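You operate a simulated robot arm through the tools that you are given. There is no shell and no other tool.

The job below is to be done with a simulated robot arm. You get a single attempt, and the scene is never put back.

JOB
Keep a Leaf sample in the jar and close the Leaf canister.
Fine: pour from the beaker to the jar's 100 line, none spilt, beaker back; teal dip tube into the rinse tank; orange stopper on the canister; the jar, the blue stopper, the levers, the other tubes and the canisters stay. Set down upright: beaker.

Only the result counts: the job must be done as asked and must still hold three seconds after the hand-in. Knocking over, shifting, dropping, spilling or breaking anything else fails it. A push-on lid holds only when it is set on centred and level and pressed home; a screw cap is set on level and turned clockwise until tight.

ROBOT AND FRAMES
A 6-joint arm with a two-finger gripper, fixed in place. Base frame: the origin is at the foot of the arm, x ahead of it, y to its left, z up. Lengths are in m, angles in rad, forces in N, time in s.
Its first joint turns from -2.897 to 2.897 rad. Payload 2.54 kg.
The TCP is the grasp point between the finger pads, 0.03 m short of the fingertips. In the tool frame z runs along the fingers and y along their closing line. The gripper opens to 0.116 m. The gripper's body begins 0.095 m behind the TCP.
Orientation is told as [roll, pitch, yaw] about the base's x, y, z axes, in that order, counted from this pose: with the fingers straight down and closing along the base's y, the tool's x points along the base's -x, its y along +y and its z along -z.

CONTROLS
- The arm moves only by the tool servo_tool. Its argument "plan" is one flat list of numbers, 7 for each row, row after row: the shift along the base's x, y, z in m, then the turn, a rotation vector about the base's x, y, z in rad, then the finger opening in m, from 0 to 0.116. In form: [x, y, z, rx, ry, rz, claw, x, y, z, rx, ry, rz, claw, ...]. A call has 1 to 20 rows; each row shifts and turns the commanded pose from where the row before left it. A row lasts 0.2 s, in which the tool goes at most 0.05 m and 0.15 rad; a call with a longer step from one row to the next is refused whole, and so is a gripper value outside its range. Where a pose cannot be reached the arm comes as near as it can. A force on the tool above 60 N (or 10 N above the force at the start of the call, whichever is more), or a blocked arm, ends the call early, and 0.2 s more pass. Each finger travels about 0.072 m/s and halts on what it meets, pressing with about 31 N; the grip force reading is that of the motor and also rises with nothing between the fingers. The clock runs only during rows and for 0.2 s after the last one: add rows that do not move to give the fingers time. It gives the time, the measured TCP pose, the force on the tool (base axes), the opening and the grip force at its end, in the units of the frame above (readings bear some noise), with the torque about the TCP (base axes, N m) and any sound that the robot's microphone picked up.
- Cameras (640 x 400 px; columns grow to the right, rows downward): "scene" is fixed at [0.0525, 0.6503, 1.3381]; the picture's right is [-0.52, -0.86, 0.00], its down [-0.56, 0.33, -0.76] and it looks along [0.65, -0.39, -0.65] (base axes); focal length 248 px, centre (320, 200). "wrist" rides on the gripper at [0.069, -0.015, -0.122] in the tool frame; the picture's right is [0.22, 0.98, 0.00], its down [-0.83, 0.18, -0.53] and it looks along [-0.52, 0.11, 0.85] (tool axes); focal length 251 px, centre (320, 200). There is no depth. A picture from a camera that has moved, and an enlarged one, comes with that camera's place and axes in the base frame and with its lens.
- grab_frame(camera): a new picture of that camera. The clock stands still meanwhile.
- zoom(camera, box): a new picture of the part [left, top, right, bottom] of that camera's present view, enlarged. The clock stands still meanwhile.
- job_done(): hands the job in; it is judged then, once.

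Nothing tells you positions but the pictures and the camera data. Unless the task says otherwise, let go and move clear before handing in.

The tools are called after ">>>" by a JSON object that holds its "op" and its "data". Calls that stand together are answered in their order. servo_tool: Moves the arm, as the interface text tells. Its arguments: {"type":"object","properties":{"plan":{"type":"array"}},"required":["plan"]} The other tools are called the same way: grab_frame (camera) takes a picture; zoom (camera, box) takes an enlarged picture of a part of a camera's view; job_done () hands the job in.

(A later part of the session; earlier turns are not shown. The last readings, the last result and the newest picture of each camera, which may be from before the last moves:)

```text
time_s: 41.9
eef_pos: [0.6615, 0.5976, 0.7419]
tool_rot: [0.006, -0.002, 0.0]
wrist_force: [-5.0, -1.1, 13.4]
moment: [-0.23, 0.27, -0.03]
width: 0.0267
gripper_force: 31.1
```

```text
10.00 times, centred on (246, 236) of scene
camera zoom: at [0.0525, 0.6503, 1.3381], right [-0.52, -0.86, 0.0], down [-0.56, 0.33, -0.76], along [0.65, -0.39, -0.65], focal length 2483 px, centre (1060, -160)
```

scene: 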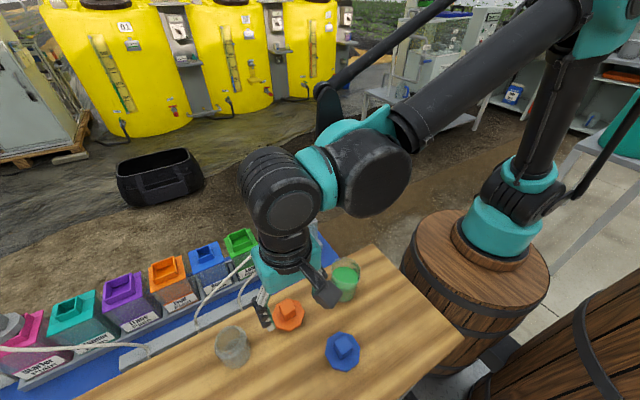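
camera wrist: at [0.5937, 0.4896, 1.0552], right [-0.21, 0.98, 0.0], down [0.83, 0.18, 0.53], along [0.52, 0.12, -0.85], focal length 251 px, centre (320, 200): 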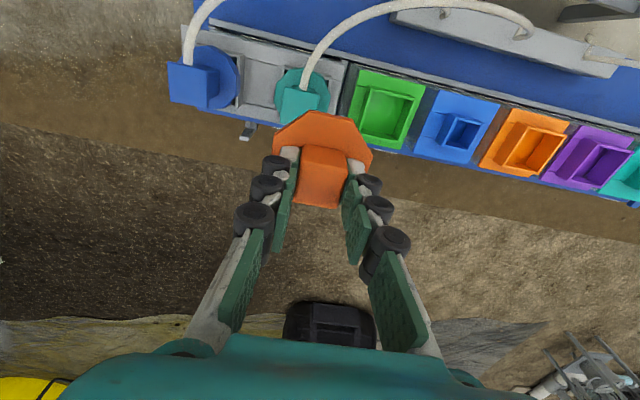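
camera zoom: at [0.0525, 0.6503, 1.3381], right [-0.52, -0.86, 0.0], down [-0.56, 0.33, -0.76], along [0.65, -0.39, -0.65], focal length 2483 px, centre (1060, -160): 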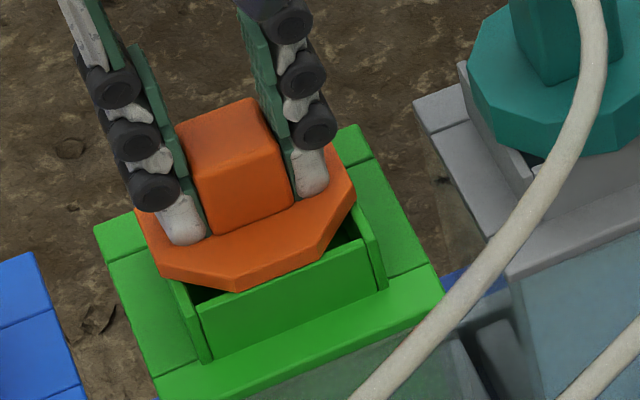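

>>> {"op": "servo_tool", "data": {"plan": [0, 0, 0.002, 0, 0, 0, 0.015, 0, 0, 0, 0, 0, 0, 0.015]}}

>>> {"op": "zoom", "data": {"camera": "scene", "box": [222, 216, 270, 256]}}

```text
time_s: 42.5
eef_pos: [0.6601, 0.598, 0.7432]
tool_rot: [0.004, -0.002, -0.001]
wrist_force: [0.3, 0.0, -0.7]
moment: [0.02, 0.01, 0.03]
width: 0.0264
gripper_force: 31.3
```

```text
10.00 times, centred on (246, 236) of scene
camera zoom: at [0.0525, 0.6503, 1.3381], right [-0.52, -0.86, 0.0], down [-0.56, 0.33, -0.76], along [0.65, -0.39, -0.65], focal length 2483 px, centre (1060, -160)
```

zoom: 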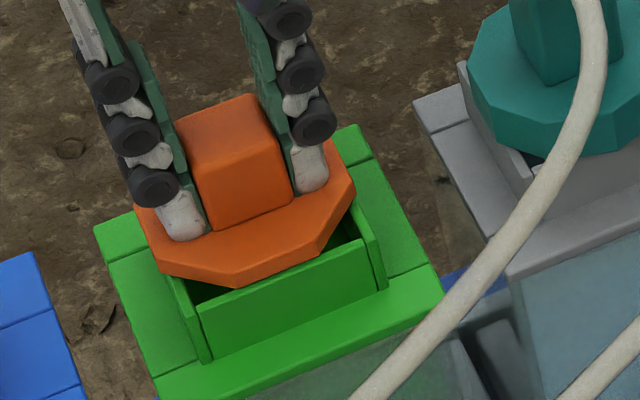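

The stopper isn't locked yet, since it lifts free. My re-measurement says it sits about 2 mm too far toward +x on the collar, so I'll raise it slightly, shift and press again.

>>> {"op": "servo_tool", "data": {"plan": [0, 0, 0.01, 0, 0, 0, 0.015, -0.002, 0, 0.01, 0, 0, 0, 0.015, 0, 0, 0, 0, 0, 0, 0.015]}}

>>> {"op": "zoom", "data": {"camera": "wrist", "box": [240, 60, 400, 180]}}

>>> {"op": "zoom", "data": {"camera": "scene", "box": [222, 216, 270, 256]}}

```text
time_s: 43.3
eef_pos: [0.6602, 0.5982, 0.7641]
tool_rot: [0.003, 0.0, -0.002]
wrist_force: [0.1, -0.7, -0.7]
moment: [0.02, -0.02, 0.0]
width: 0.0265
gripper_force: 30.8
```

```text
3.33 times, centred on (320, 120) of wrist
camera zoom: at [0.5903, 0.5826, 0.8864], right [-0.22, 0.98, 0.0], down [0.83, 0.18, 0.54], along [0.52, 0.12, -0.84], focal length 838 px, centre (320, 467)
```

zoom: 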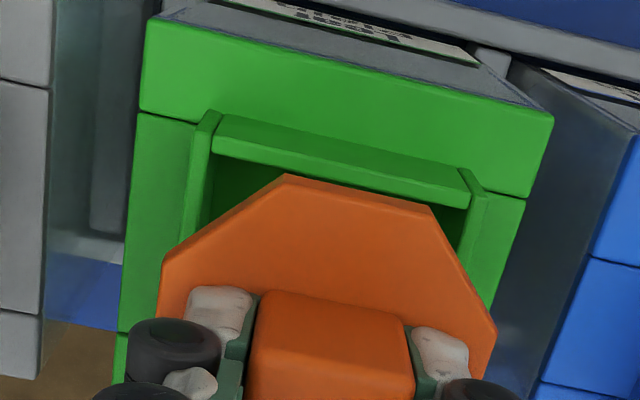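

```text
10.00 times, centred on (246, 236) of scene
camera zoom: at [0.0525, 0.6503, 1.3381], right [-0.52, -0.86, 0.0], down [-0.56, 0.33, -0.76], along [0.65, -0.39, -0.65], focal length 2483 px, centre (1060, -160)
```

zoom: 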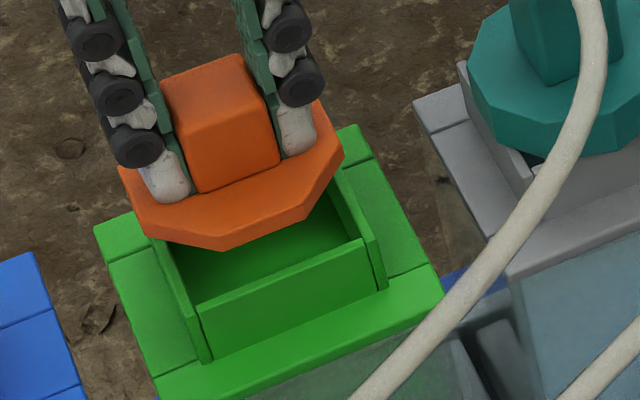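

>>> {"op": "servo_tool", "data": {"plan": [0, 0, -0.01, 0, 0, 0, 0.015, 0, 0, -0.008, 0, 0, 0, 0.015, 0, 0, 0, 0, 0, 0, 0.015]}}

>>> {"op": "servo_tool", "data": {"plan": [0, 0, -0.002, 0, 0, 0, 0.015, 0, 0, 0, 0, 0, 0, 0.015]}}

>>> {"op": "servo_tool", "data": {"plan": [0, 0, -0.002, 0, 0, 0, 0.015, 0, 0, 0, 0, 0, 0, 0.015]}}

>>> {"op": "servo_tool", "data": {"plan": [0, 0, -0.002, 0, 0, 0, 0.015, 0, 0, 0, 0, 0, 0, 0.015]}}

```text
time_s: 44.1
eef_pos: [0.6603, 0.5989, 0.744]
tool_rot: [0.004, 0.0, 0.0]
wrist_force: [0.3, -0.4, -0.3]
moment: [0.0, 0.02, 0.01]
width: 0.0262
gripper_force: 31.3
```

```text
time_s: 44.7
eef_pos: [0.6575, 0.5992, 0.7442]
tool_rot: [0.004, 0.002, -0.001]
wrist_force: [0.1, -0.6, -0.2]
moment: [-0.01, 0.04, 0.02]
width: 0.0266
gripper_force: 31.1
```

```text
time_s: 45.3
eef_pos: [0.6587, 0.6, 0.7421]
tool_rot: [0.004, -0.001, 0.001]
wrist_force: [3.9, 1.8, 13.1]
moment: [-0.18, -0.08, 0.04]
width: 0.0266
gripper_force: 30.7
```

```text
time_s: 45.9
eef_pos: [0.6577, 0.5985, 0.7417]
tool_rot: [0.006, -0.002, 0.0]
wrist_force: [7.1, 9.1, 43.6]
moment: [0.11, -0.17, 0.04]
width: 0.0263
gripper_force: 31.3
```

>>> {"op": "zoom", "data": {"camera": "scene", "box": [222, 216, 270, 256]}}

>>> {"op": "zoom", "data": {"camera": "wrist", "box": [260, 80, 400, 180]}}

```text
10.00 times, centred on (246, 236) of scene
camera zoom: at [0.0525, 0.6503, 1.3381], right [-0.52, -0.86, 0.0], down [-0.56, 0.33, -0.76], along [0.65, -0.39, -0.65], focal length 2483 px, centre (1060, -160)
```

zoom: 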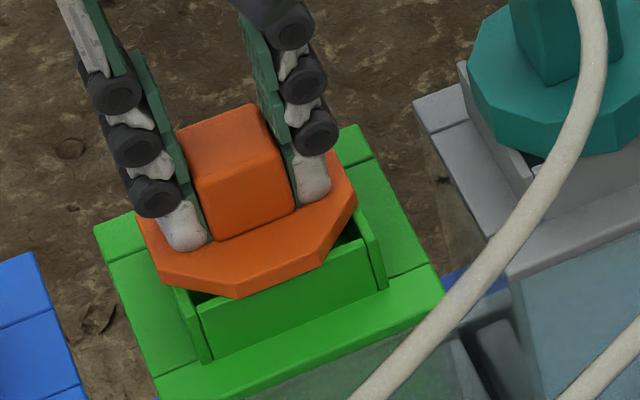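

```text
4.00 times, centred on (330, 130) of wrist
camera zoom: at [0.5888, 0.5824, 0.8641], right [-0.22, 0.98, 0.01], down [0.82, 0.18, 0.54], along [0.52, 0.12, -0.84], focal length 1006 px, centre (280, 480)
```

zoom: 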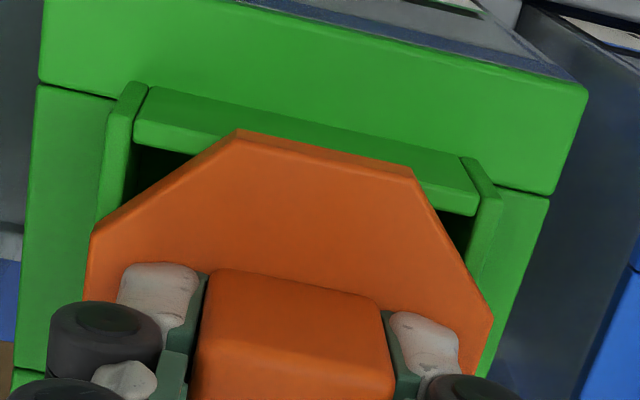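

The press still isn't seating it. To find out whether a plug is engaged, I'll unload to light contact and probe sideways in small steps, reading the lateral forces.

>>> {"op": "servo_tool", "data": {"plan": [0.001, -0.0015, 0.003, 0, 0, 0, 0.015, 0, 0, 0, 0, 0, 0, 0.015]}}

>>> {"op": "servo_tool", "data": {"plan": [0.002, 0, 0, 0, 0, 0, 0.015, 0, 0, 0, 0, 0, 0, 0.015]}}

>>> {"op": "servo_tool", "data": {"plan": [0.002, 0, 0, 0, 0, 0, 0.015, 0, 0, 0, 0, 0, 0, 0.015]}}

```text
time_s: 46.5
eef_pos: [0.6592, 0.5969, 0.7433]
tool_rot: [0.003, 0.0, -0.001]
wrist_force: [-0.6, -0.6, 1.4]
moment: [-0.03, 0.03, 0.0]
width: 0.0264
gripper_force: 31.1
```

```text
time_s: 47.1
eef_pos: [0.6628, 0.598, 0.7417]
tool_rot: [0.005, -0.001, 0.001]
wrist_force: [0.1, -0.1, -0.3]
moment: [0.0, -0.03, -0.04]
width: 0.0265
gripper_force: 30.8
```

```text
time_s: 47.7
eef_pos: [0.664, 0.597, 0.7433]
tool_rot: [0.002, -0.001, 0.0]
wrist_force: [-0.4, -0.3, 0.5]
moment: [0.0, 0.01, -0.07]
width: 0.0268
gripper_force: 30.8
```

There was no sideways resistance, so nothing is engaged in the opening. I'll lift and tilt the stopper toward the scene camera to see its underside profile.

>>> {"op": "servo_tool", "data": {"plan": [-0.003, 0, 0.03, 0, 0, 0, 0.015, 0, 0, 0.04, 0, 0, 0, 0.015, 0, 0, 0.04, 0, 0, 0, 0.015, 0, 0, 0.04, 0, 0, 0, 0.015, 0, 0, 0.02, 0.07, 0.12, 0, 0.015, 0, 0, 0.02, 0.07, 0.12, 0, 0.015, 0, 0, 0.0, 0.07, 0.12, 0, 0.015, 0, 0, 0.0, 0.07, 0.12, 0, 0.015, 0, 0, 0.0, 0.07, 0.12, 0, 0.015, 0, 0, 0, 0, 0, 0, 0.015, 0, 0, 0, 0, 0, 0, 0.015]}}

>>> {"op": "grab_frame", "data": {"camera": "scene"}}

```text
time_s: 50.1
eef_pos: [0.6604, 0.5971, 0.9313]
tool_rot: [0.4, 0.588, 0.121]
wrist_force: [-0.1, 0.6, -0.7]
moment: [0.0, 0.0, 0.01]
width: 0.0266
gripper_force: 30.8
```

```text
taken
```

scene: 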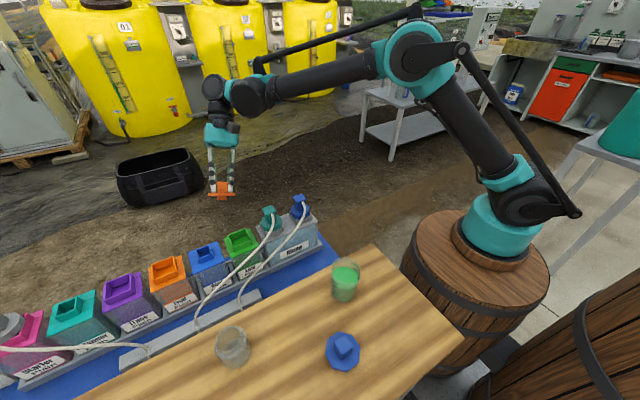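

>>> {"op": "zoom", "data": {"camera": "scene", "box": [196, 140, 244, 210]}}

>>> {"op": "zoom", "data": {"camera": "scene", "box": [204, 172, 236, 204]}}

>>> {"op": "zoom", "data": {"camera": "scene", "box": [200, 200, 340, 290]}}

```text
5.71 times, centred on (220, 175) of scene
camera zoom: at [0.0525, 0.6503, 1.3381], right [-0.52, -0.86, 0.0], down [-0.56, 0.33, -0.76], along [0.65, -0.39, -0.65], focal length 1419 px, centre (891, 343)
```

zoom: 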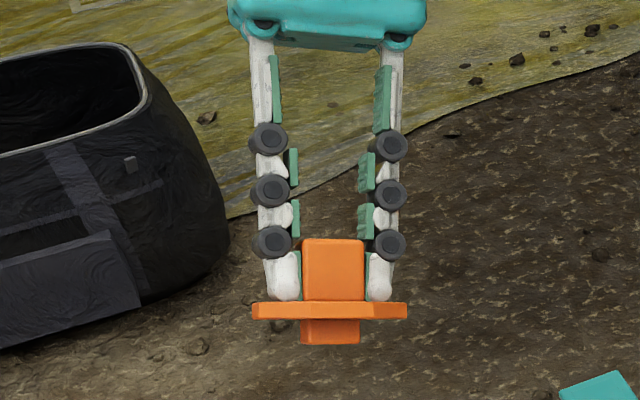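

```text
12.50 times, centred on (220, 188) of scene
camera zoom: at [0.0525, 0.6503, 1.3381], right [-0.52, -0.86, 0.0], down [-0.56, 0.33, -0.76], along [0.65, -0.39, -0.65], focal length 3103 px, centre (1570, 350)
```

zoom: 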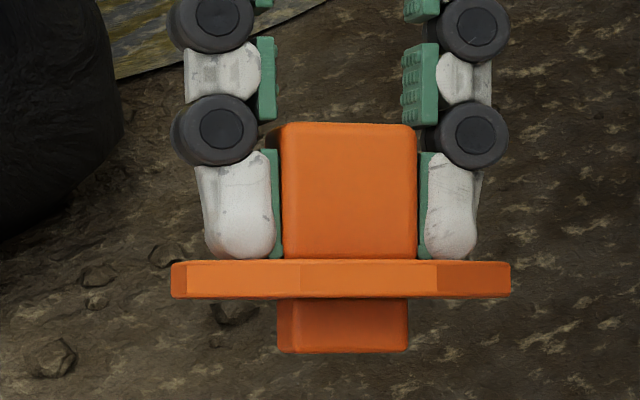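

```text
4.44 times, centred on (270, 245) of scene
camera zoom: at [0.0525, 0.6503, 1.3381], right [-0.52, -0.86, 0.0], down [-0.56, 0.33, -0.76], along [0.65, -0.39, -0.65], focal length 1103 px, centre (542, 0)
```

zoom: 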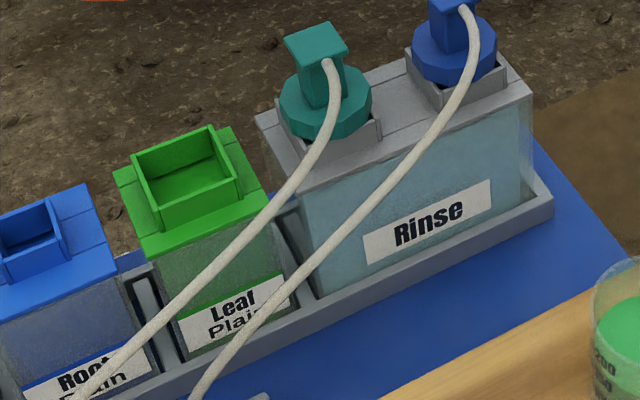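

Now it's clear: the flange is 66 mm wide with a small loose plug, and the fingertips touch the flange's top. So "home" means the flange sitting flat on the rim. I'll straighten up, recentre more carefully and press again with a held force.

>>> {"op": "servo_tool", "data": {"plan": [0, 0, 0, -0.07, -0.12, 0, 0.015, 0, 0, 0, -0.07, -0.12, 0, 0.015, 0, 0, 0, -0.07, -0.12, 0, 0.015, 0, 0, 0, -0.07, -0.12, 0, 0.015, 0, 0, 0, -0.07, -0.12, 0, 0.015, 0, 0, -0.04, 0, 0, 0, 0.015, 0, 0, -0.04, 0, 0, 0, 0.015, 0, 0, -0.04, 0, 0, 0, 0.015, 0, 0, -0.03, 0, 0, 0, 0.015, 0, 0, -0.01, 0, 0, 0, 0.015, 0, 0, 0, 0, 0, 0, 0.015]}}

>>> {"op": "zoom", "data": {"camera": "wrist", "box": [240, 60, 400, 180]}}

>>> {"op": "zoom", "data": {"camera": "scene", "box": [222, 206, 270, 256]}}

```text
time_s: 52.5
eef_pos: [0.66, 0.5967, 0.7748]
tool_rot: [0.003, -0.002, 0.001]
wrist_force: [-0.3, 0.8, -0.3]
moment: [0.0, -0.01, -0.02]
width: 0.0265
gripper_force: 31.0
```

```text
3.33 times, centred on (320, 120) of wrist
camera zoom: at [0.5922, 0.5806, 0.8961], right [-0.22, 0.98, 0.0], down [0.83, 0.18, 0.54], along [0.52, 0.12, -0.84], focal length 838 px, centre (320, 467)
```

zoom: 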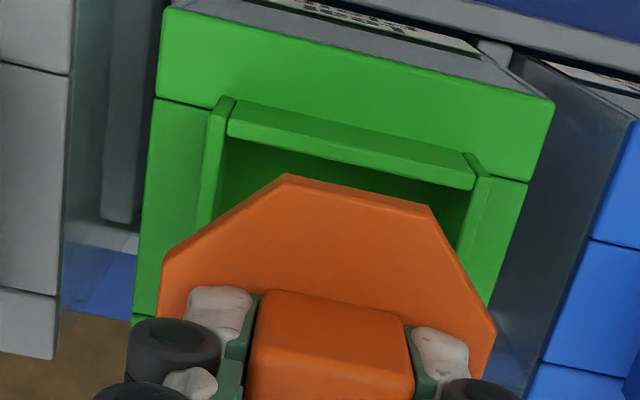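

```text
8.00 times, centred on (246, 231) of scene
camera zoom: at [0.0525, 0.6503, 1.3381], right [-0.52, -0.86, 0.0], down [-0.56, 0.33, -0.76], along [0.65, -0.39, -0.65], focal length 1986 px, centre (912, -48)
```

zoom: 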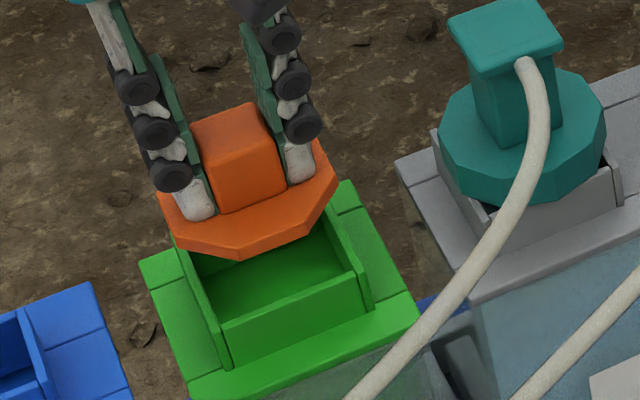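

I'll apply the correction of -3.8 mm in x and +1 mm in y, lower to light contact, and check again.

>>> {"op": "servo_tool", "data": {"plan": [-0.0038, 0.001, -0.005, 0, 0, 0, 0.015, 0, 0, -0.01, 0, 0, 0, 0.015, 0, 0, -0.01, 0, 0, 0, 0.015, 0, 0, 0, 0, 0, 0, 0.015]}}

>>> {"op": "zoom", "data": {"camera": "wrist", "box": [260, 80, 400, 180]}}

>>> {"op": "zoom", "data": {"camera": "scene", "box": [222, 216, 270, 256]}}

```text
time_s: 53.5
eef_pos: [0.6553, 0.5993, 0.7483]
tool_rot: [0.005, 0.001, 0.002]
wrist_force: [0.9, 0.1, 0.1]
moment: [0.03, 0.02, -0.01]
width: 0.0262
gripper_force: 30.6
```

```text
4.00 times, centred on (330, 130) of wrist
camera zoom: at [0.5873, 0.5833, 0.87], right [-0.22, 0.98, 0.0], down [0.83, 0.18, 0.54], along [0.52, 0.12, -0.84], focal length 1006 px, centre (280, 480)
```

zoom: 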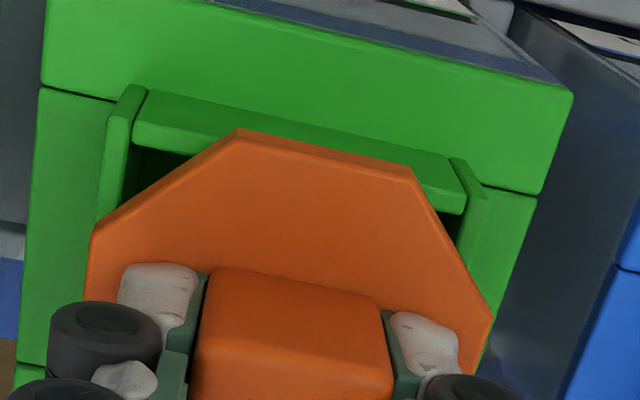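

```text
10.00 times, centred on (246, 236) of scene
camera zoom: at [0.0525, 0.6503, 1.3381], right [-0.52, -0.86, 0.0], down [-0.56, 0.33, -0.76], along [0.65, -0.39, -0.65], focal length 2483 px, centre (1060, -160)
```

zoom: 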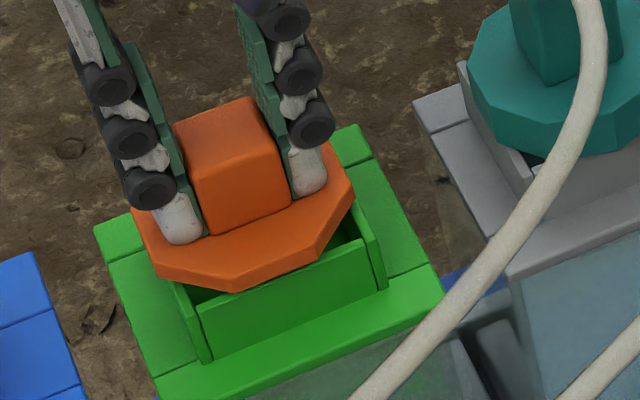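

>>> {"op": "servo_tool", "data": {"plan": [0.0012, -0.002, 0.0, 0, 0, 0, 0.015, 0, 0, 0, 0, 0, 0, 0.015]}}

>>> {"op": "zoom", "data": {"camera": "wrist", "box": [260, 80, 400, 180]}}

>>> {"op": "zoom", "data": {"camera": "scene", "box": [222, 216, 270, 256]}}

```text
time_s: 54.1
eef_pos: [0.6559, 0.5967, 0.7473]
tool_rot: [0.004, 0.001, 0.001]
wrist_force: [0.6, 0.2, -0.3]
moment: [0.02, -0.01, 0.01]
width: 0.0266
gripper_force: 30.8
```

```text
4.00 times, centred on (330, 130) of wrist
camera zoom: at [0.5883, 0.581, 0.8698], right [-0.22, 0.98, 0.0], down [0.83, 0.18, 0.54], along [0.52, 0.12, -0.84], focal length 1006 px, centre (280, 480)
```

zoom: 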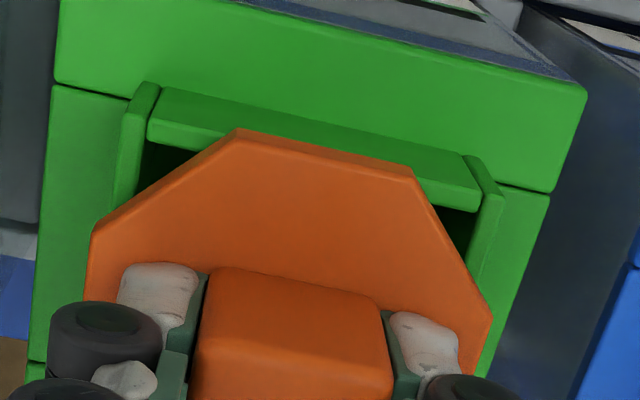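

```text
10.00 times, centred on (246, 236) of scene
camera zoom: at [0.0525, 0.6503, 1.3381], right [-0.52, -0.86, 0.0], down [-0.56, 0.33, -0.76], along [0.65, -0.39, -0.65], focal length 2483 px, centre (1060, -160)
```

zoom: 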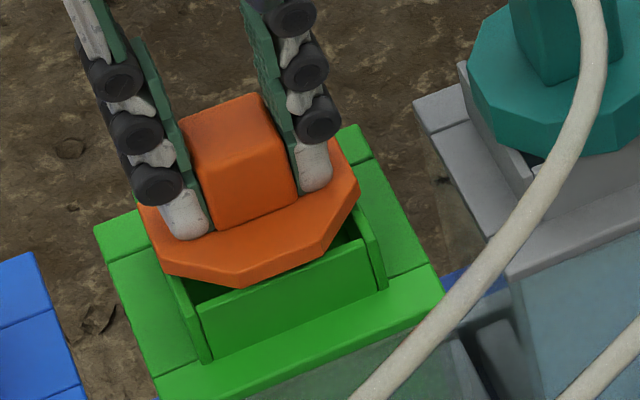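

Both cameras now show the stopper centred to about 1 mm. I'll press down progressively.

>>> {"op": "servo_tool", "data": {"plan": [0, 0, -0.004, 0, 0, 0, 0.015, 0, 0, -0.002, 0, 0, 0, 0.015, 0, 0, 0, 0, 0, 0, 0.015]}}

>>> {"op": "servo_tool", "data": {"plan": [0, 0, -0.0015, 0, 0, 0, 0.015, 0, 0, 0, 0, 0, 0, 0.015]}}

>>> {"op": "servo_tool", "data": {"plan": [0, 0, -0.001, 0, 0, 0, 0.015, 0, 0, 0, 0, 0, 0, 0.015]}}

```text
time_s: 54.9
eef_pos: [0.6577, 0.5965, 0.7434]
tool_rot: [0.003, 0.001, -0.001]
wrist_force: [0.4, 0.3, 5.6]
moment: [-0.17, 0.03, -0.02]
width: 0.0267
gripper_force: 31.2
```

```text
time_s: 55.5
eef_pos: [0.6572, 0.5951, 0.7431]
tool_rot: [0.005, -0.003, 0.001]
wrist_force: [6.5, 5.6, 33.6]
moment: [0.14, -0.15, -0.01]
width: 0.0266
gripper_force: 30.3
```

```text
time_s: 56.3
eef_pos: [0.657, 0.5952, 0.7424]
tool_rot: [0.005, -0.001, 0.001]
wrist_force: [-3.9, -3.4, 24.4]
moment: [-0.3, 0.12, -0.02]
width: 0.0264
gripper_force: 30.8
stopped in row 2: the force on the tool passed its limit at 61 N (the readings are from after the stop); the commanded pose is now the measured one
```

>>> {"op": "servo_tool", "data": {"plan": [0, 0, 0.002, 0, 0, 0, 0.015, 0, 0, 0.002, 0, 0, 0, 0.015, 0, 0, 0, 0, 0, 0, 0.015]}}

>>> {"op": "zoom", "data": {"camera": "scene", "box": [222, 216, 270, 256]}}

```text
time_s: 57.1
eef_pos: [0.6581, 0.597, 0.7437]
tool_rot: [0.003, 0.0, 0.0]
wrist_force: [-0.1, -0.2, -1.2]
moment: [-0.02, 0.03, -0.01]
width: 0.0263
gripper_force: 30.5
```

```text
10.00 times, centred on (246, 236) of scene
camera zoom: at [0.0525, 0.6503, 1.3381], right [-0.52, -0.86, 0.0], down [-0.56, 0.33, -0.76], along [0.65, -0.39, -0.65], focal length 2483 px, centre (1060, -160)
```

zoom: 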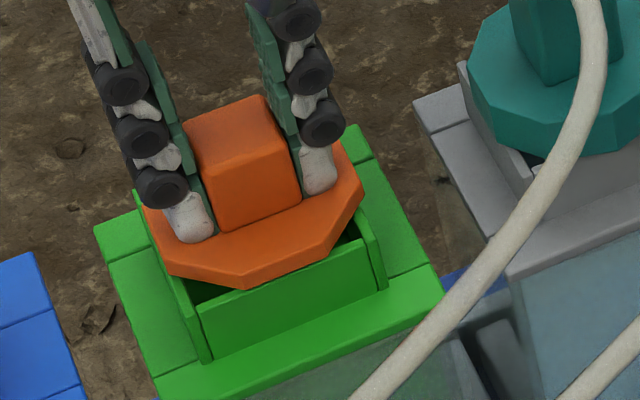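

Nothing latches, which fits a loose-plug stopper that simply seats on the rim. I'll set it down with light contact, release it, and then press it from above to make sure it's level and home.

>>> {"op": "servo_tool", "data": {"plan": [0, 0, -0.0015, 0, 0, 0, 0.015, 0, 0, 0, 0, 0, 0, 0.015]}}

>>> {"op": "zoom", "data": {"camera": "wrist", "box": [260, 80, 400, 180]}}

```text
time_s: 57.7
eef_pos: [0.6569, 0.5956, 0.7434]
tool_rot: [0.005, -0.001, -0.001]
wrist_force: [-0.1, -0.2, -0.9]
moment: [0.0, 0.0, 0.03]
width: 0.0266
gripper_force: 31.4
```

```text
4.00 times, centred on (330, 130) of wrist
camera zoom: at [0.5888, 0.5804, 0.8649], right [-0.22, 0.98, 0.0], down [0.83, 0.18, 0.54], along [0.52, 0.12, -0.84], focal length 1006 px, centre (280, 480)
```

zoom: 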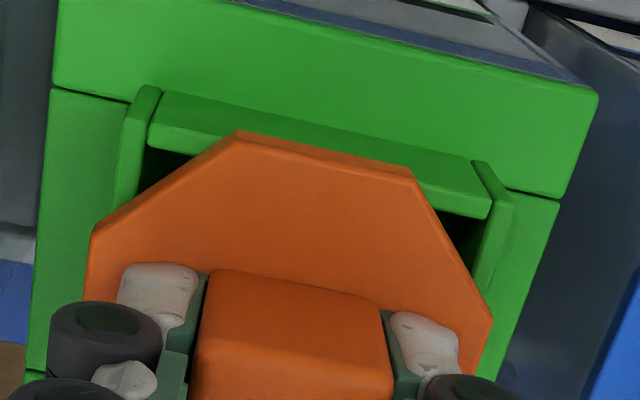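

>>> {"op": "servo_tool", "data": {"plan": [0, 0.0004, -0.0005, 0, 0, 0, 0.015, 0, 0, 0, 0, 0, 0, 0.03, 0, 0, 0, 0, 0, 0, 0.05, 0, 0, 0, 0, 0, 0, 0.06, 0, 0, 0, 0, 0, 0, 0.06]}}

>>> {"op": "servo_tool", "data": {"plan": [0, 0, 0.02, 0, 0, 0, 0.06, 0, 0, 0.04, 0, 0, 0, 0.06, 0, 0, 0.02, 0, 0, 0, 0.03, 0, 0, 0, 0, 0, 0, 0.0, 0, 0, 0, 0, 0, 0, 0.0]}}

>>> {"op": "grab_frame", "data": {"camera": "wrist"}}

>>> {"op": "zoom", "data": {"camera": "wrist", "box": [250, 70, 390, 170]}}

>>> {"op": "zoom", "data": {"camera": "scene", "box": [222, 216, 270, 256]}}

```text
time_s: 58.9
eef_pos: [0.6571, 0.5955, 0.7419]
tool_rot: [0.003, 0.0, -0.002]
wrist_force: [-0.4, -0.1, -0.7]
moment: [0.0, 0.0, 0.0]
width: 0.0599
gripper_force: 0.1
```

```text
time_s: 60.1
eef_pos: [0.6584, 0.5947, 0.8212]
tool_rot: [0.002, 0.0, 0.001]
wrist_force: [-0.3, -0.2, 0.4]
moment: [0.03, -0.03, -0.02]
width: 0.0
gripper_force: 28.7
```

```text
taken
camera wrist: at [0.5898, 0.5785, 0.9435], right [-0.22, 0.98, 0.0], down [0.83, 0.18, 0.54], along [0.52, 0.12, -0.84], focal length 251 px, centre (320, 200)
```

wrist: 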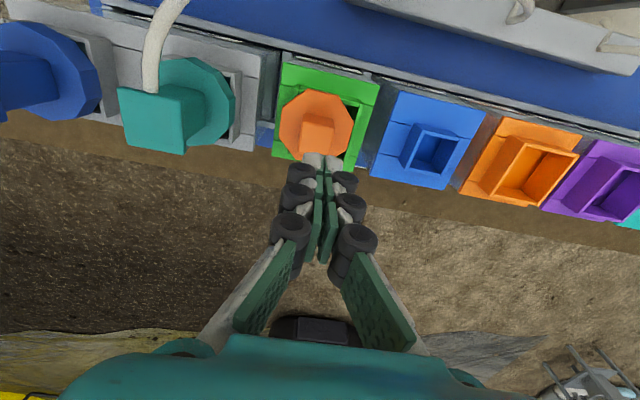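

```text
4.00 times, centred on (320, 120) of wrist
camera zoom: at [0.5898, 0.5785, 0.9435], right [-0.22, 0.98, 0.0], down [0.83, 0.18, 0.54], along [0.52, 0.12, -0.84], focal length 1006 px, centre (320, 520)
```

zoom: 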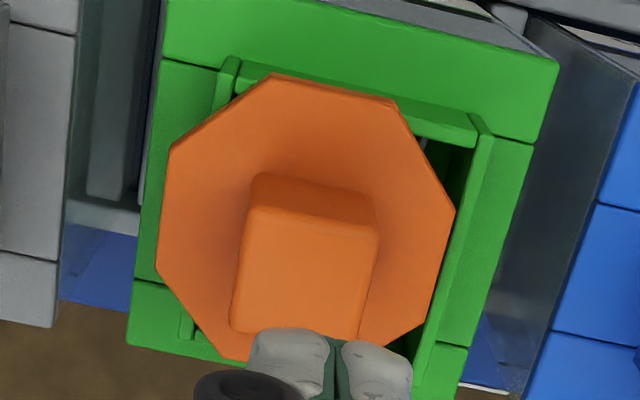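

```text
10.00 times, centred on (246, 236) of scene
camera zoom: at [0.0525, 0.6503, 1.3381], right [-0.52, -0.86, 0.0], down [-0.56, 0.33, -0.76], along [0.65, -0.39, -0.65], focal length 2483 px, centre (1060, -160)
```

zoom: 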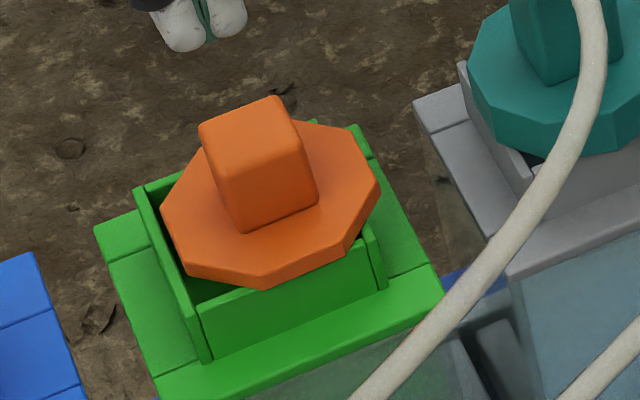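

The stopper slid about 6.5 mm toward -y on release because the fingertips were rubbing on its flange. I'll re-grip it with the tips kept above the flange, recentre it, and release without touching the flange.

>>> {"op": "servo_tool", "data": {"plan": [0, -0.004, 0, 0, 0, 0, 0.03, 0, 0, 0, 0, 0, 0, 0.06, 0, 0, 0, 0, 0, 0, 0.06, 0, 0, -0.03, 0, 0, 0, 0.06, 0, 0, -0.03, 0, 0, 0, 0.06, 0, 0, 0, 0, 0, 0, 0.06]}}

>>> {"op": "grab_frame", "data": {"camera": "wrist"}}

>>> {"op": "zoom", "data": {"camera": "scene", "box": [222, 206, 270, 256]}}

```text
time_s: 61.5
eef_pos: [0.6561, 0.5951, 0.7633]
tool_rot: [0.004, 0.0, 0.0]
wrist_force: [0.4, 1.0, -0.4]
moment: [-0.03, 0.0, 0.0]
width: 0.0599
gripper_force: 0.1
```

```text
taken
camera wrist: at [0.5881, 0.5797, 0.886], right [-0.22, 0.98, 0.0], down [0.83, 0.18, 0.54], along [0.52, 0.12, -0.84], focal length 251 px, centre (320, 200)
```

wrist: 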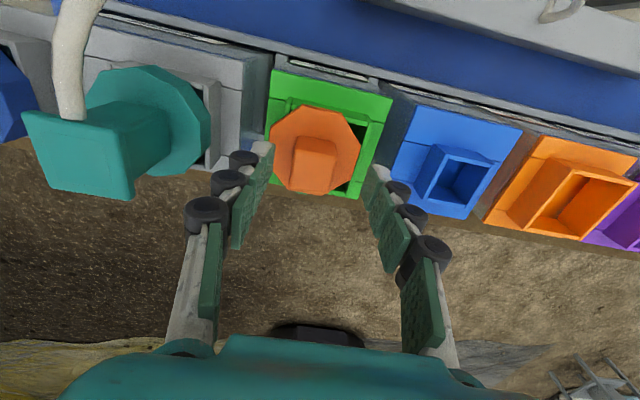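

```text
8.00 times, centred on (246, 231) of scene
camera zoom: at [0.0525, 0.6503, 1.3381], right [-0.52, -0.86, 0.0], down [-0.56, 0.33, -0.76], along [0.65, -0.39, -0.65], focal length 1986 px, centre (912, -48)
```

zoom: 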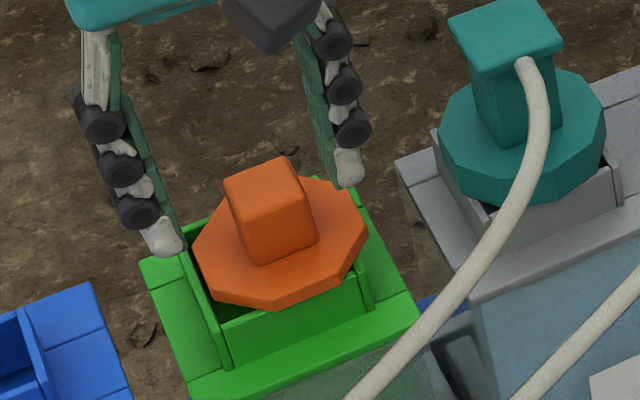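

>>> {"op": "servo_tool", "data": {"plan": [0, -0.0045, -0.006, 0, 0, 0, 0.06, 0, 0, -0.01, 0, 0, 0, 0.06, 0, 0, 0, 0, 0, 0, 0.06]}}

>>> {"op": "zoom", "data": {"camera": "wrist", "box": [250, 90, 390, 200]}}

```text
time_s: 62.3
eef_pos: [0.6572, 0.5887, 0.7464]
tool_rot: [0.004, -0.001, -0.001]
wrist_force: [-0.7, -0.4, 0.4]
moment: [-0.02, 0.01, 0.02]
width: 0.0598
gripper_force: 0.1
```

```text
3.64 times, centred on (320, 145) of wrist
camera zoom: at [0.5884, 0.5734, 0.868], right [-0.22, 0.98, 0.0], down [0.83, 0.18, 0.54], along [0.52, 0.12, -0.84], focal length 914 px, centre (320, 400)
```

zoom: 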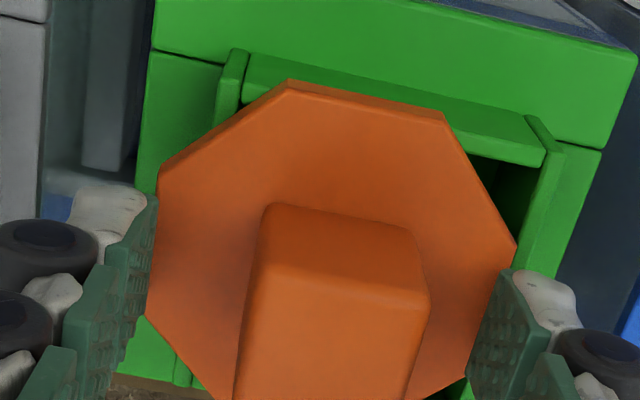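

>>> {"op": "servo_tool", "data": {"plan": [0, 0, 0, 0, 0, 0, 0.04, 0, 0, 0, 0, 0, 0, 0.015, 0, 0, 0, 0, 0, 0, 0.015, 0, 0, 0, 0, 0, 0, 0.015]}}

>>> {"op": "servo_tool", "data": {"plan": [0, 0, 0.008, 0, 0, 0, 0.015, 0, 0.004, 0.0, 0, 0, 0, 0.015, 0, 0.004, 0, 0, 0, 0, 0.015, 0, 0, 0, 0, 0, 0, 0.015, 0, 0, 0, 0, 0, 0, 0.015]}}

>>> {"op": "zoom", "data": {"camera": "wrist", "box": [250, 70, 390, 170]}}

>>> {"op": "zoom", "data": {"camera": "scene", "box": [222, 216, 270, 256]}}

```text
time_s: 63.3
eef_pos: [0.6587, 0.5902, 0.7468]
tool_rot: [0.003, 0.0, 0.001]
wrist_force: [-0.2, -1.0, 0.4]
moment: [-0.01, -0.02, 0.01]
width: 0.0265
gripper_force: 31.2
```

```text
time_s: 64.5
eef_pos: [0.6568, 0.5969, 0.7544]
tool_rot: [0.003, 0.001, 0.0]
wrist_force: [0.1, 0.1, 0.0]
moment: [-0.02, 0.0, -0.01]
width: 0.0267
gripper_force: 30.8
```

```text
4.00 times, centred on (320, 120) of wrist
camera zoom: at [0.5879, 0.5809, 0.8769], right [-0.22, 0.98, 0.0], down [0.83, 0.18, 0.54], along [0.52, 0.12, -0.84], focal length 1006 px, centre (320, 520)
```

zoom: 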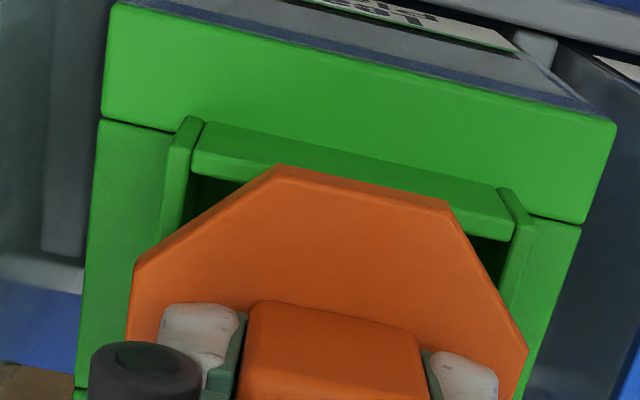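

```text
10.00 times, centred on (246, 236) of scene
camera zoom: at [0.0525, 0.6503, 1.3381], right [-0.52, -0.86, 0.0], down [-0.56, 0.33, -0.76], along [0.65, -0.39, -0.65], focal length 2483 px, centre (1060, -160)
```

zoom: 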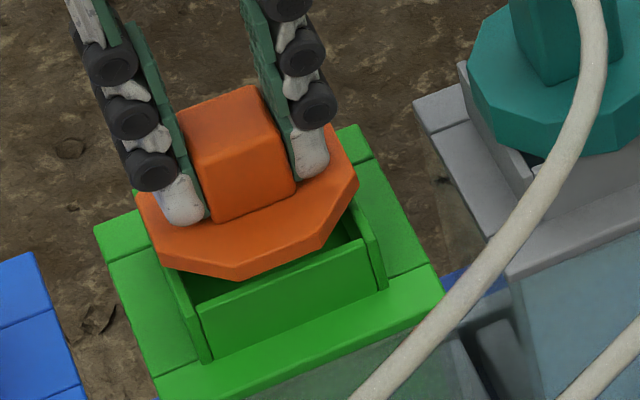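

It's held again, centred to about 1 mm, with the tips roughly 5 mm above the flange. I'll lower, press moderately, then unload before releasing.

>>> {"op": "servo_tool", "data": {"plan": [0, 0, -0.004, 0, 0, 0, 0.015, 0, 0, -0.003, 0, 0, 0, 0.015, 0, 0, 0, 0, 0, 0, 0.015]}}

>>> {"op": "servo_tool", "data": {"plan": [0, 0, -0.0015, 0, 0, 0, 0.015, 0, 0, 0, 0, 0, 0, 0.015]}}

>>> {"op": "servo_tool", "data": {"plan": [0, 0, -0.0015, 0, 0, 0, 0.015, 0, 0, 0, 0, 0, 0, 0.015]}}

```text
time_s: 65.3
eef_pos: [0.6574, 0.5967, 0.7472]
tool_rot: [0.003, 0.0, 0.001]
wrist_force: [0.3, 0.2, 0.1]
moment: [0.0, 0.02, 0.02]
width: 0.0266
gripper_force: 31.1
```

```text
time_s: 65.9
eef_pos: [0.6573, 0.5978, 0.7461]
tool_rot: [0.002, -0.001, 0.001]
wrist_force: [0.0, 0.6, -0.9]
moment: [0.02, -0.03, 0.02]
width: 0.0266
gripper_force: 30.8
```

```text
time_s: 66.5
eef_pos: [0.6575, 0.5962, 0.7464]
tool_rot: [0.005, -0.003, 0.0]
wrist_force: [-2.2, -1.2, 24.7]
moment: [-0.11, 0.12, -0.03]
width: 0.0265
gripper_force: 31.0
```

>>> {"op": "servo_tool", "data": {"plan": [0, 0, -0.001, 0, 0, 0, 0.015, 0, 0, 0, 0, 0, 0, 0.015]}}

>>> {"op": "servo_tool", "data": {"plan": [0, 0, 0.002, 0, 0, 0, 0.015, 0, 0, 0, 0, 0, 0, 0.015]}}

>>> {"op": "zoom", "data": {"camera": "scene", "box": [222, 216, 270, 256]}}

```text
time_s: 67.1
eef_pos: [0.6575, 0.5965, 0.7434]
tool_rot: [0.006, 0.0, 0.001]
wrist_force: [-0.7, 1.5, 27.7]
moment: [-0.01, 0.03, 0.01]
width: 0.0266
gripper_force: 31.5
```

```text
time_s: 67.7
eef_pos: [0.6584, 0.5953, 0.7435]
tool_rot: [0.004, 0.0, 0.0]
wrist_force: [0.5, -0.8, -0.5]
moment: [-0.01, 0.02, 0.01]
width: 0.0267
gripper_force: 30.7
```

```text
10.00 times, centred on (246, 236) of scene
camera zoom: at [0.0525, 0.6503, 1.3381], right [-0.52, -0.86, 0.0], down [-0.56, 0.33, -0.76], along [0.65, -0.39, -0.65], focal length 2483 px, centre (1060, -160)
```

zoom: 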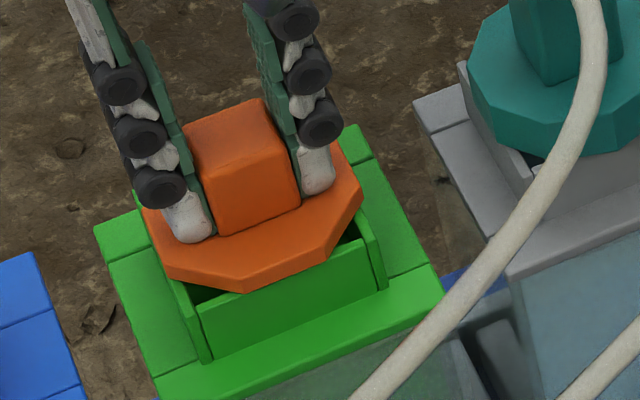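

>>> {"op": "servo_tool", "data": {"plan": [0, 0, 0, 0, 0, 0, 0.03, 0, 0, 0, 0, 0, 0, 0.036, 0, 0, 0, 0, 0, 0, 0.045, 0, 0, 0, 0, 0, 0, 0.06, 0, 0, 0, 0, 0, 0, 0.06]}}

>>> {"op": "zoom", "data": {"camera": "scene", "box": [222, 216, 270, 256]}}

>>> {"op": "zoom", "data": {"camera": "wrist", "box": [250, 80, 390, 190]}}

```text
time_s: 68.9
eef_pos: [0.6582, 0.5969, 0.7453]
tool_rot: [0.003, 0.0, 0.0]
wrist_force: [-0.2, 0.7, 0.3]
moment: [-0.01, 0.0, 0.01]
width: 0.0599
gripper_force: 0.0
```

```text
10.00 times, centred on (246, 236) of scene
camera zoom: at [0.0525, 0.6503, 1.3381], right [-0.52, -0.86, 0.0], down [-0.56, 0.33, -0.76], along [0.65, -0.39, -0.65], focal length 2483 px, centre (1060, -160)
```

zoom: 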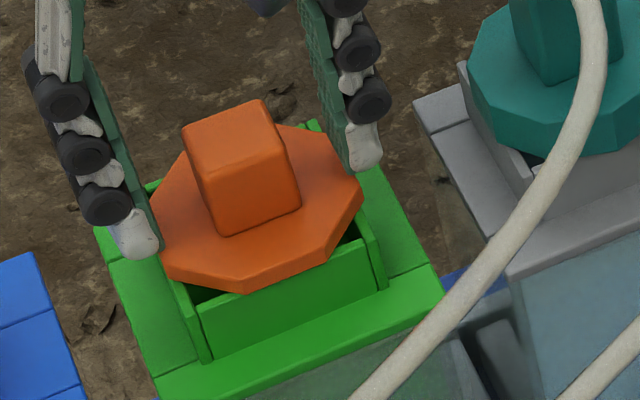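

```text
3.64 times, centred on (320, 135) of wrist
camera zoom: at [0.5893, 0.5804, 0.8671], right [-0.22, 0.98, 0.0], down [0.83, 0.18, 0.54], along [0.52, 0.12, -0.84], focal length 914 px, centre (320, 436)
```

zoom: 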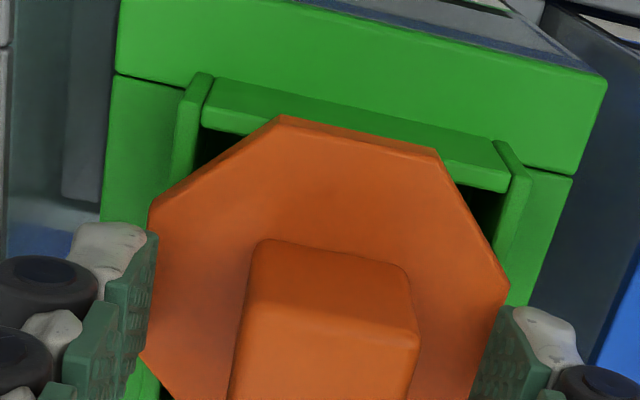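

The stopper stayed centred this time. I'll rise, close the fingers, and press straight down on the handle's centre to be sure it's home.

>>> {"op": "servo_tool", "data": {"plan": [0, 0, 0.02, 0, 0, 0, 0.06, 0, 0, 0.04, 0, 0, 0, 0.06, 0, 0, 0.02, 0, 0, 0, 0.03, 0, 0, 0, 0, 0, 0, 0.0, 0, 0, 0, 0, 0, 0, 0.0]}}

>>> {"op": "zoom", "data": {"camera": "wrist", "box": [250, 70, 390, 170]}}

>>> {"op": "zoom", "data": {"camera": "scene", "box": [222, 206, 270, 256]}}

```text
time_s: 70.1
eef_pos: [0.6584, 0.5959, 0.8263]
tool_rot: [0.003, 0.0, -0.001]
wrist_force: [-0.4, -0.3, 0.0]
moment: [-0.02, 0.02, -0.01]
width: 0.0
gripper_force: 28.4
```

```text
4.00 times, centred on (320, 120) of wrist
camera zoom: at [0.5889, 0.5791, 0.9472], right [-0.22, 0.98, 0.0], down [0.83, 0.18, 0.54], along [0.52, 0.12, -0.84], focal length 1006 px, centre (320, 520)
```

zoom: 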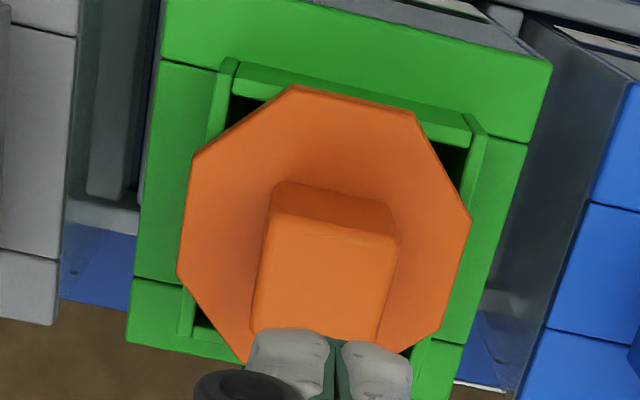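

```text
8.00 times, centred on (246, 231) of scene
camera zoom: at [0.0525, 0.6503, 1.3381], right [-0.52, -0.86, 0.0], down [-0.56, 0.33, -0.76], along [0.65, -0.39, -0.65], focal length 1986 px, centre (912, -48)
```

zoom: 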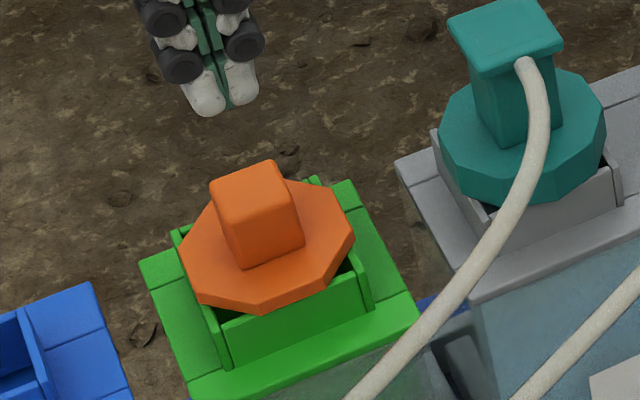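

>>> {"op": "servo_tool", "data": {"plan": [0, 0, -0.03, 0, 0, 0, 0, 0, 0, -0.02, 0, 0, 0, 0, 0, 0, 0, 0, 0, 0, 0]}}

>>> {"op": "zoom", "data": {"camera": "scene", "box": [222, 196, 270, 256]}}

>>> {"op": "grab_frame", "data": {"camera": "wrist"}}

```text
time_s: 70.9
eef_pos: [0.6575, 0.5952, 0.7755]
tool_rot: [0.004, 0.0, 0.001]
wrist_force: [1.3, 0.1, 0.0]
moment: [0.03, 0.01, -0.02]
width: 0.0
gripper_force: 28.9
```

```text
6.67 times, centred on (246, 226) of scene
camera zoom: at [0.0525, 0.6503, 1.3381], right [-0.52, -0.86, 0.0], down [-0.56, 0.33, -0.76], along [0.65, -0.39, -0.65], focal length 1655 px, centre (813, 27)
```

zoom: 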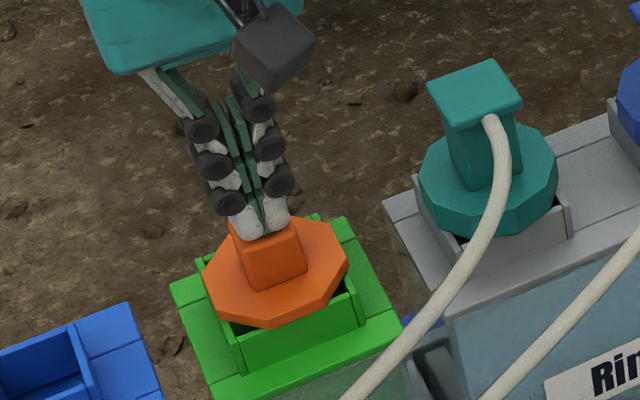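

```text
taken
camera wrist: at [0.5886, 0.5801, 0.8961], right [-0.22, 0.98, 0.0], down [0.83, 0.18, 0.54], along [0.52, 0.12, -0.84], focal length 251 px, centre (320, 200)
```

wrist: 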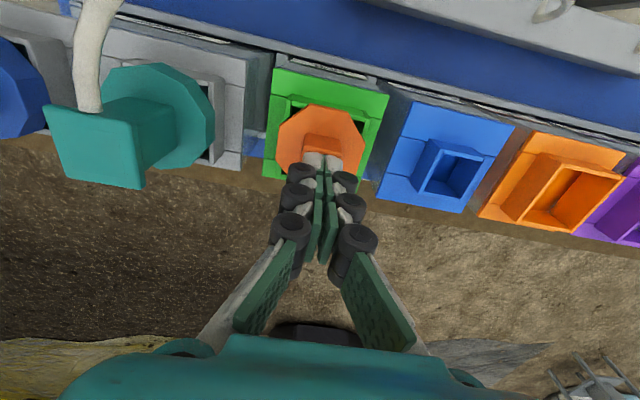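

The closed fingertips are right over the handle's centre. I'll press down gently step by step.

>>> {"op": "servo_tool", "data": {"plan": [0, 0, -0.004, 0, 0, 0, 0, 0, 0, -0.003, 0, 0, 0, 0, 0, 0, 0, 0, 0, 0, 0]}}

>>> {"op": "servo_tool", "data": {"plan": [0, 0, -0.0015, 0, 0, 0, 0, 0, 0, 0, 0, 0, 0, 0]}}

>>> {"op": "servo_tool", "data": {"plan": [0, 0, -0.0015, 0, 0, 0, 0, 0, 0, 0, 0, 0, 0, 0]}}

```text
time_s: 71.7
eef_pos: [0.6582, 0.5959, 0.769]
tool_rot: [0.005, -0.001, 0.001]
wrist_force: [5.1, 8.2, 36.9]
moment: [0.18, -0.19, 0.0]
width: 0.0062
gripper_force: 28.9
```

```text
time_s: 72.2
eef_pos: [0.6572, 0.596, 0.7695]
tool_rot: [0.004, -0.002, 0.0]
wrist_force: [-2.4, -1.5, 28.3]
moment: [-0.09, 0.09, 0.0]
width: 0.0061
gripper_force: 28.9
stopped in row 2: the force on the tool passed its limit at 61 N (the readings are from after the stop); the commanded pose is now the measured one
```

```text
time_s: 72.8
eef_pos: [0.6576, 0.5967, 0.7689]
tool_rot: [0.006, -0.003, 0.0]
wrist_force: [-2.5, -3.8, 29.4]
moment: [-0.08, 0.13, 0.02]
width: 0.0059
gripper_force: 28.6
stopped in row 2: the force on the tool passed its limit at 62 N (the readings are from after the stop); the commanded pose is now the measured one
```

>>> {"op": "servo_tool", "data": {"plan": [0, 0, 0.003, 0, 0, 0, 0.006, 0, 0, 0.02, 0, 0, 0, 0.006, 0, 0, 0.03, 0, 0, 0, 0.006, 0, 0, 0.03, 0, 0, 0, 0.006, -0.04, 0, 0.02, 0, 0, 0, 0.03, 0, 0, 0, 0, 0, 0, 0.03]}}

>>> {"op": "zoom", "data": {"camera": "wrist", "box": [250, 90, 390, 190]}}

>>> {"op": "zoom", "data": {"camera": "scene", "box": [222, 206, 270, 256]}}

>>> {"op": "grab_frame", "data": {"camera": "scene"}}

```text
time_s: 74.2
eef_pos: [0.6191, 0.597, 0.8717]
tool_rot: [0.004, -0.004, 0.002]
wrist_force: [-0.4, 0.4, -0.7]
moment: [0.01, 0.01, -0.05]
width: 0.03
gripper_force: 0.1
```

```text
4.00 times, centred on (320, 140) of wrist
camera zoom: at [0.55, 0.5812, 0.9947], right [-0.22, 0.98, 0.01], down [0.82, 0.18, 0.54], along [0.52, 0.12, -0.84], focal length 1006 px, centre (320, 440)
```

zoom: 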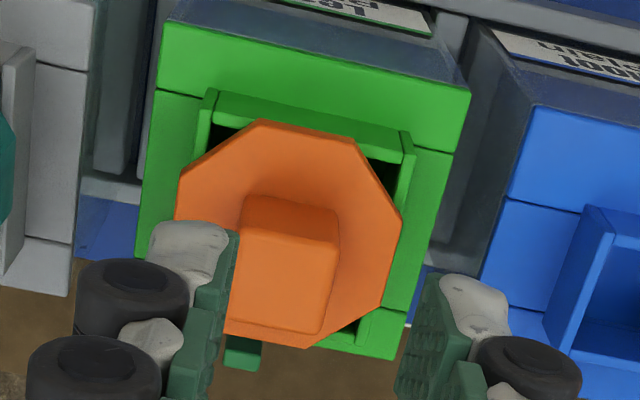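

```text
8.00 times, centred on (246, 231) of scene
camera zoom: at [0.0525, 0.6503, 1.3381], right [-0.52, -0.86, 0.0], down [-0.56, 0.33, -0.76], along [0.65, -0.39, -0.65], focal length 1986 px, centre (912, -48)
```

zoom: 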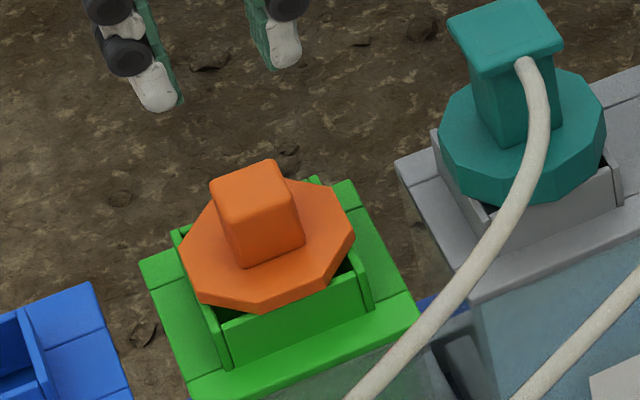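

```text
taken
```

scene: 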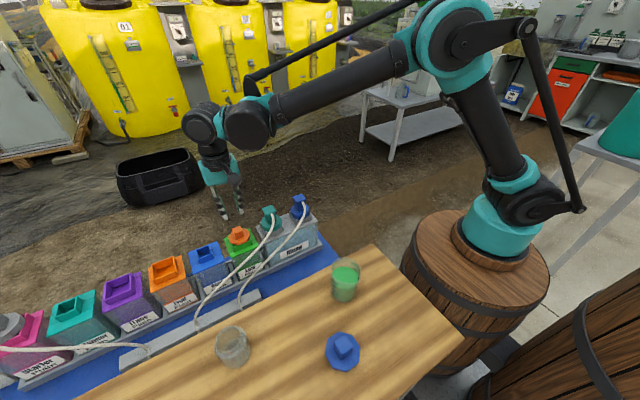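

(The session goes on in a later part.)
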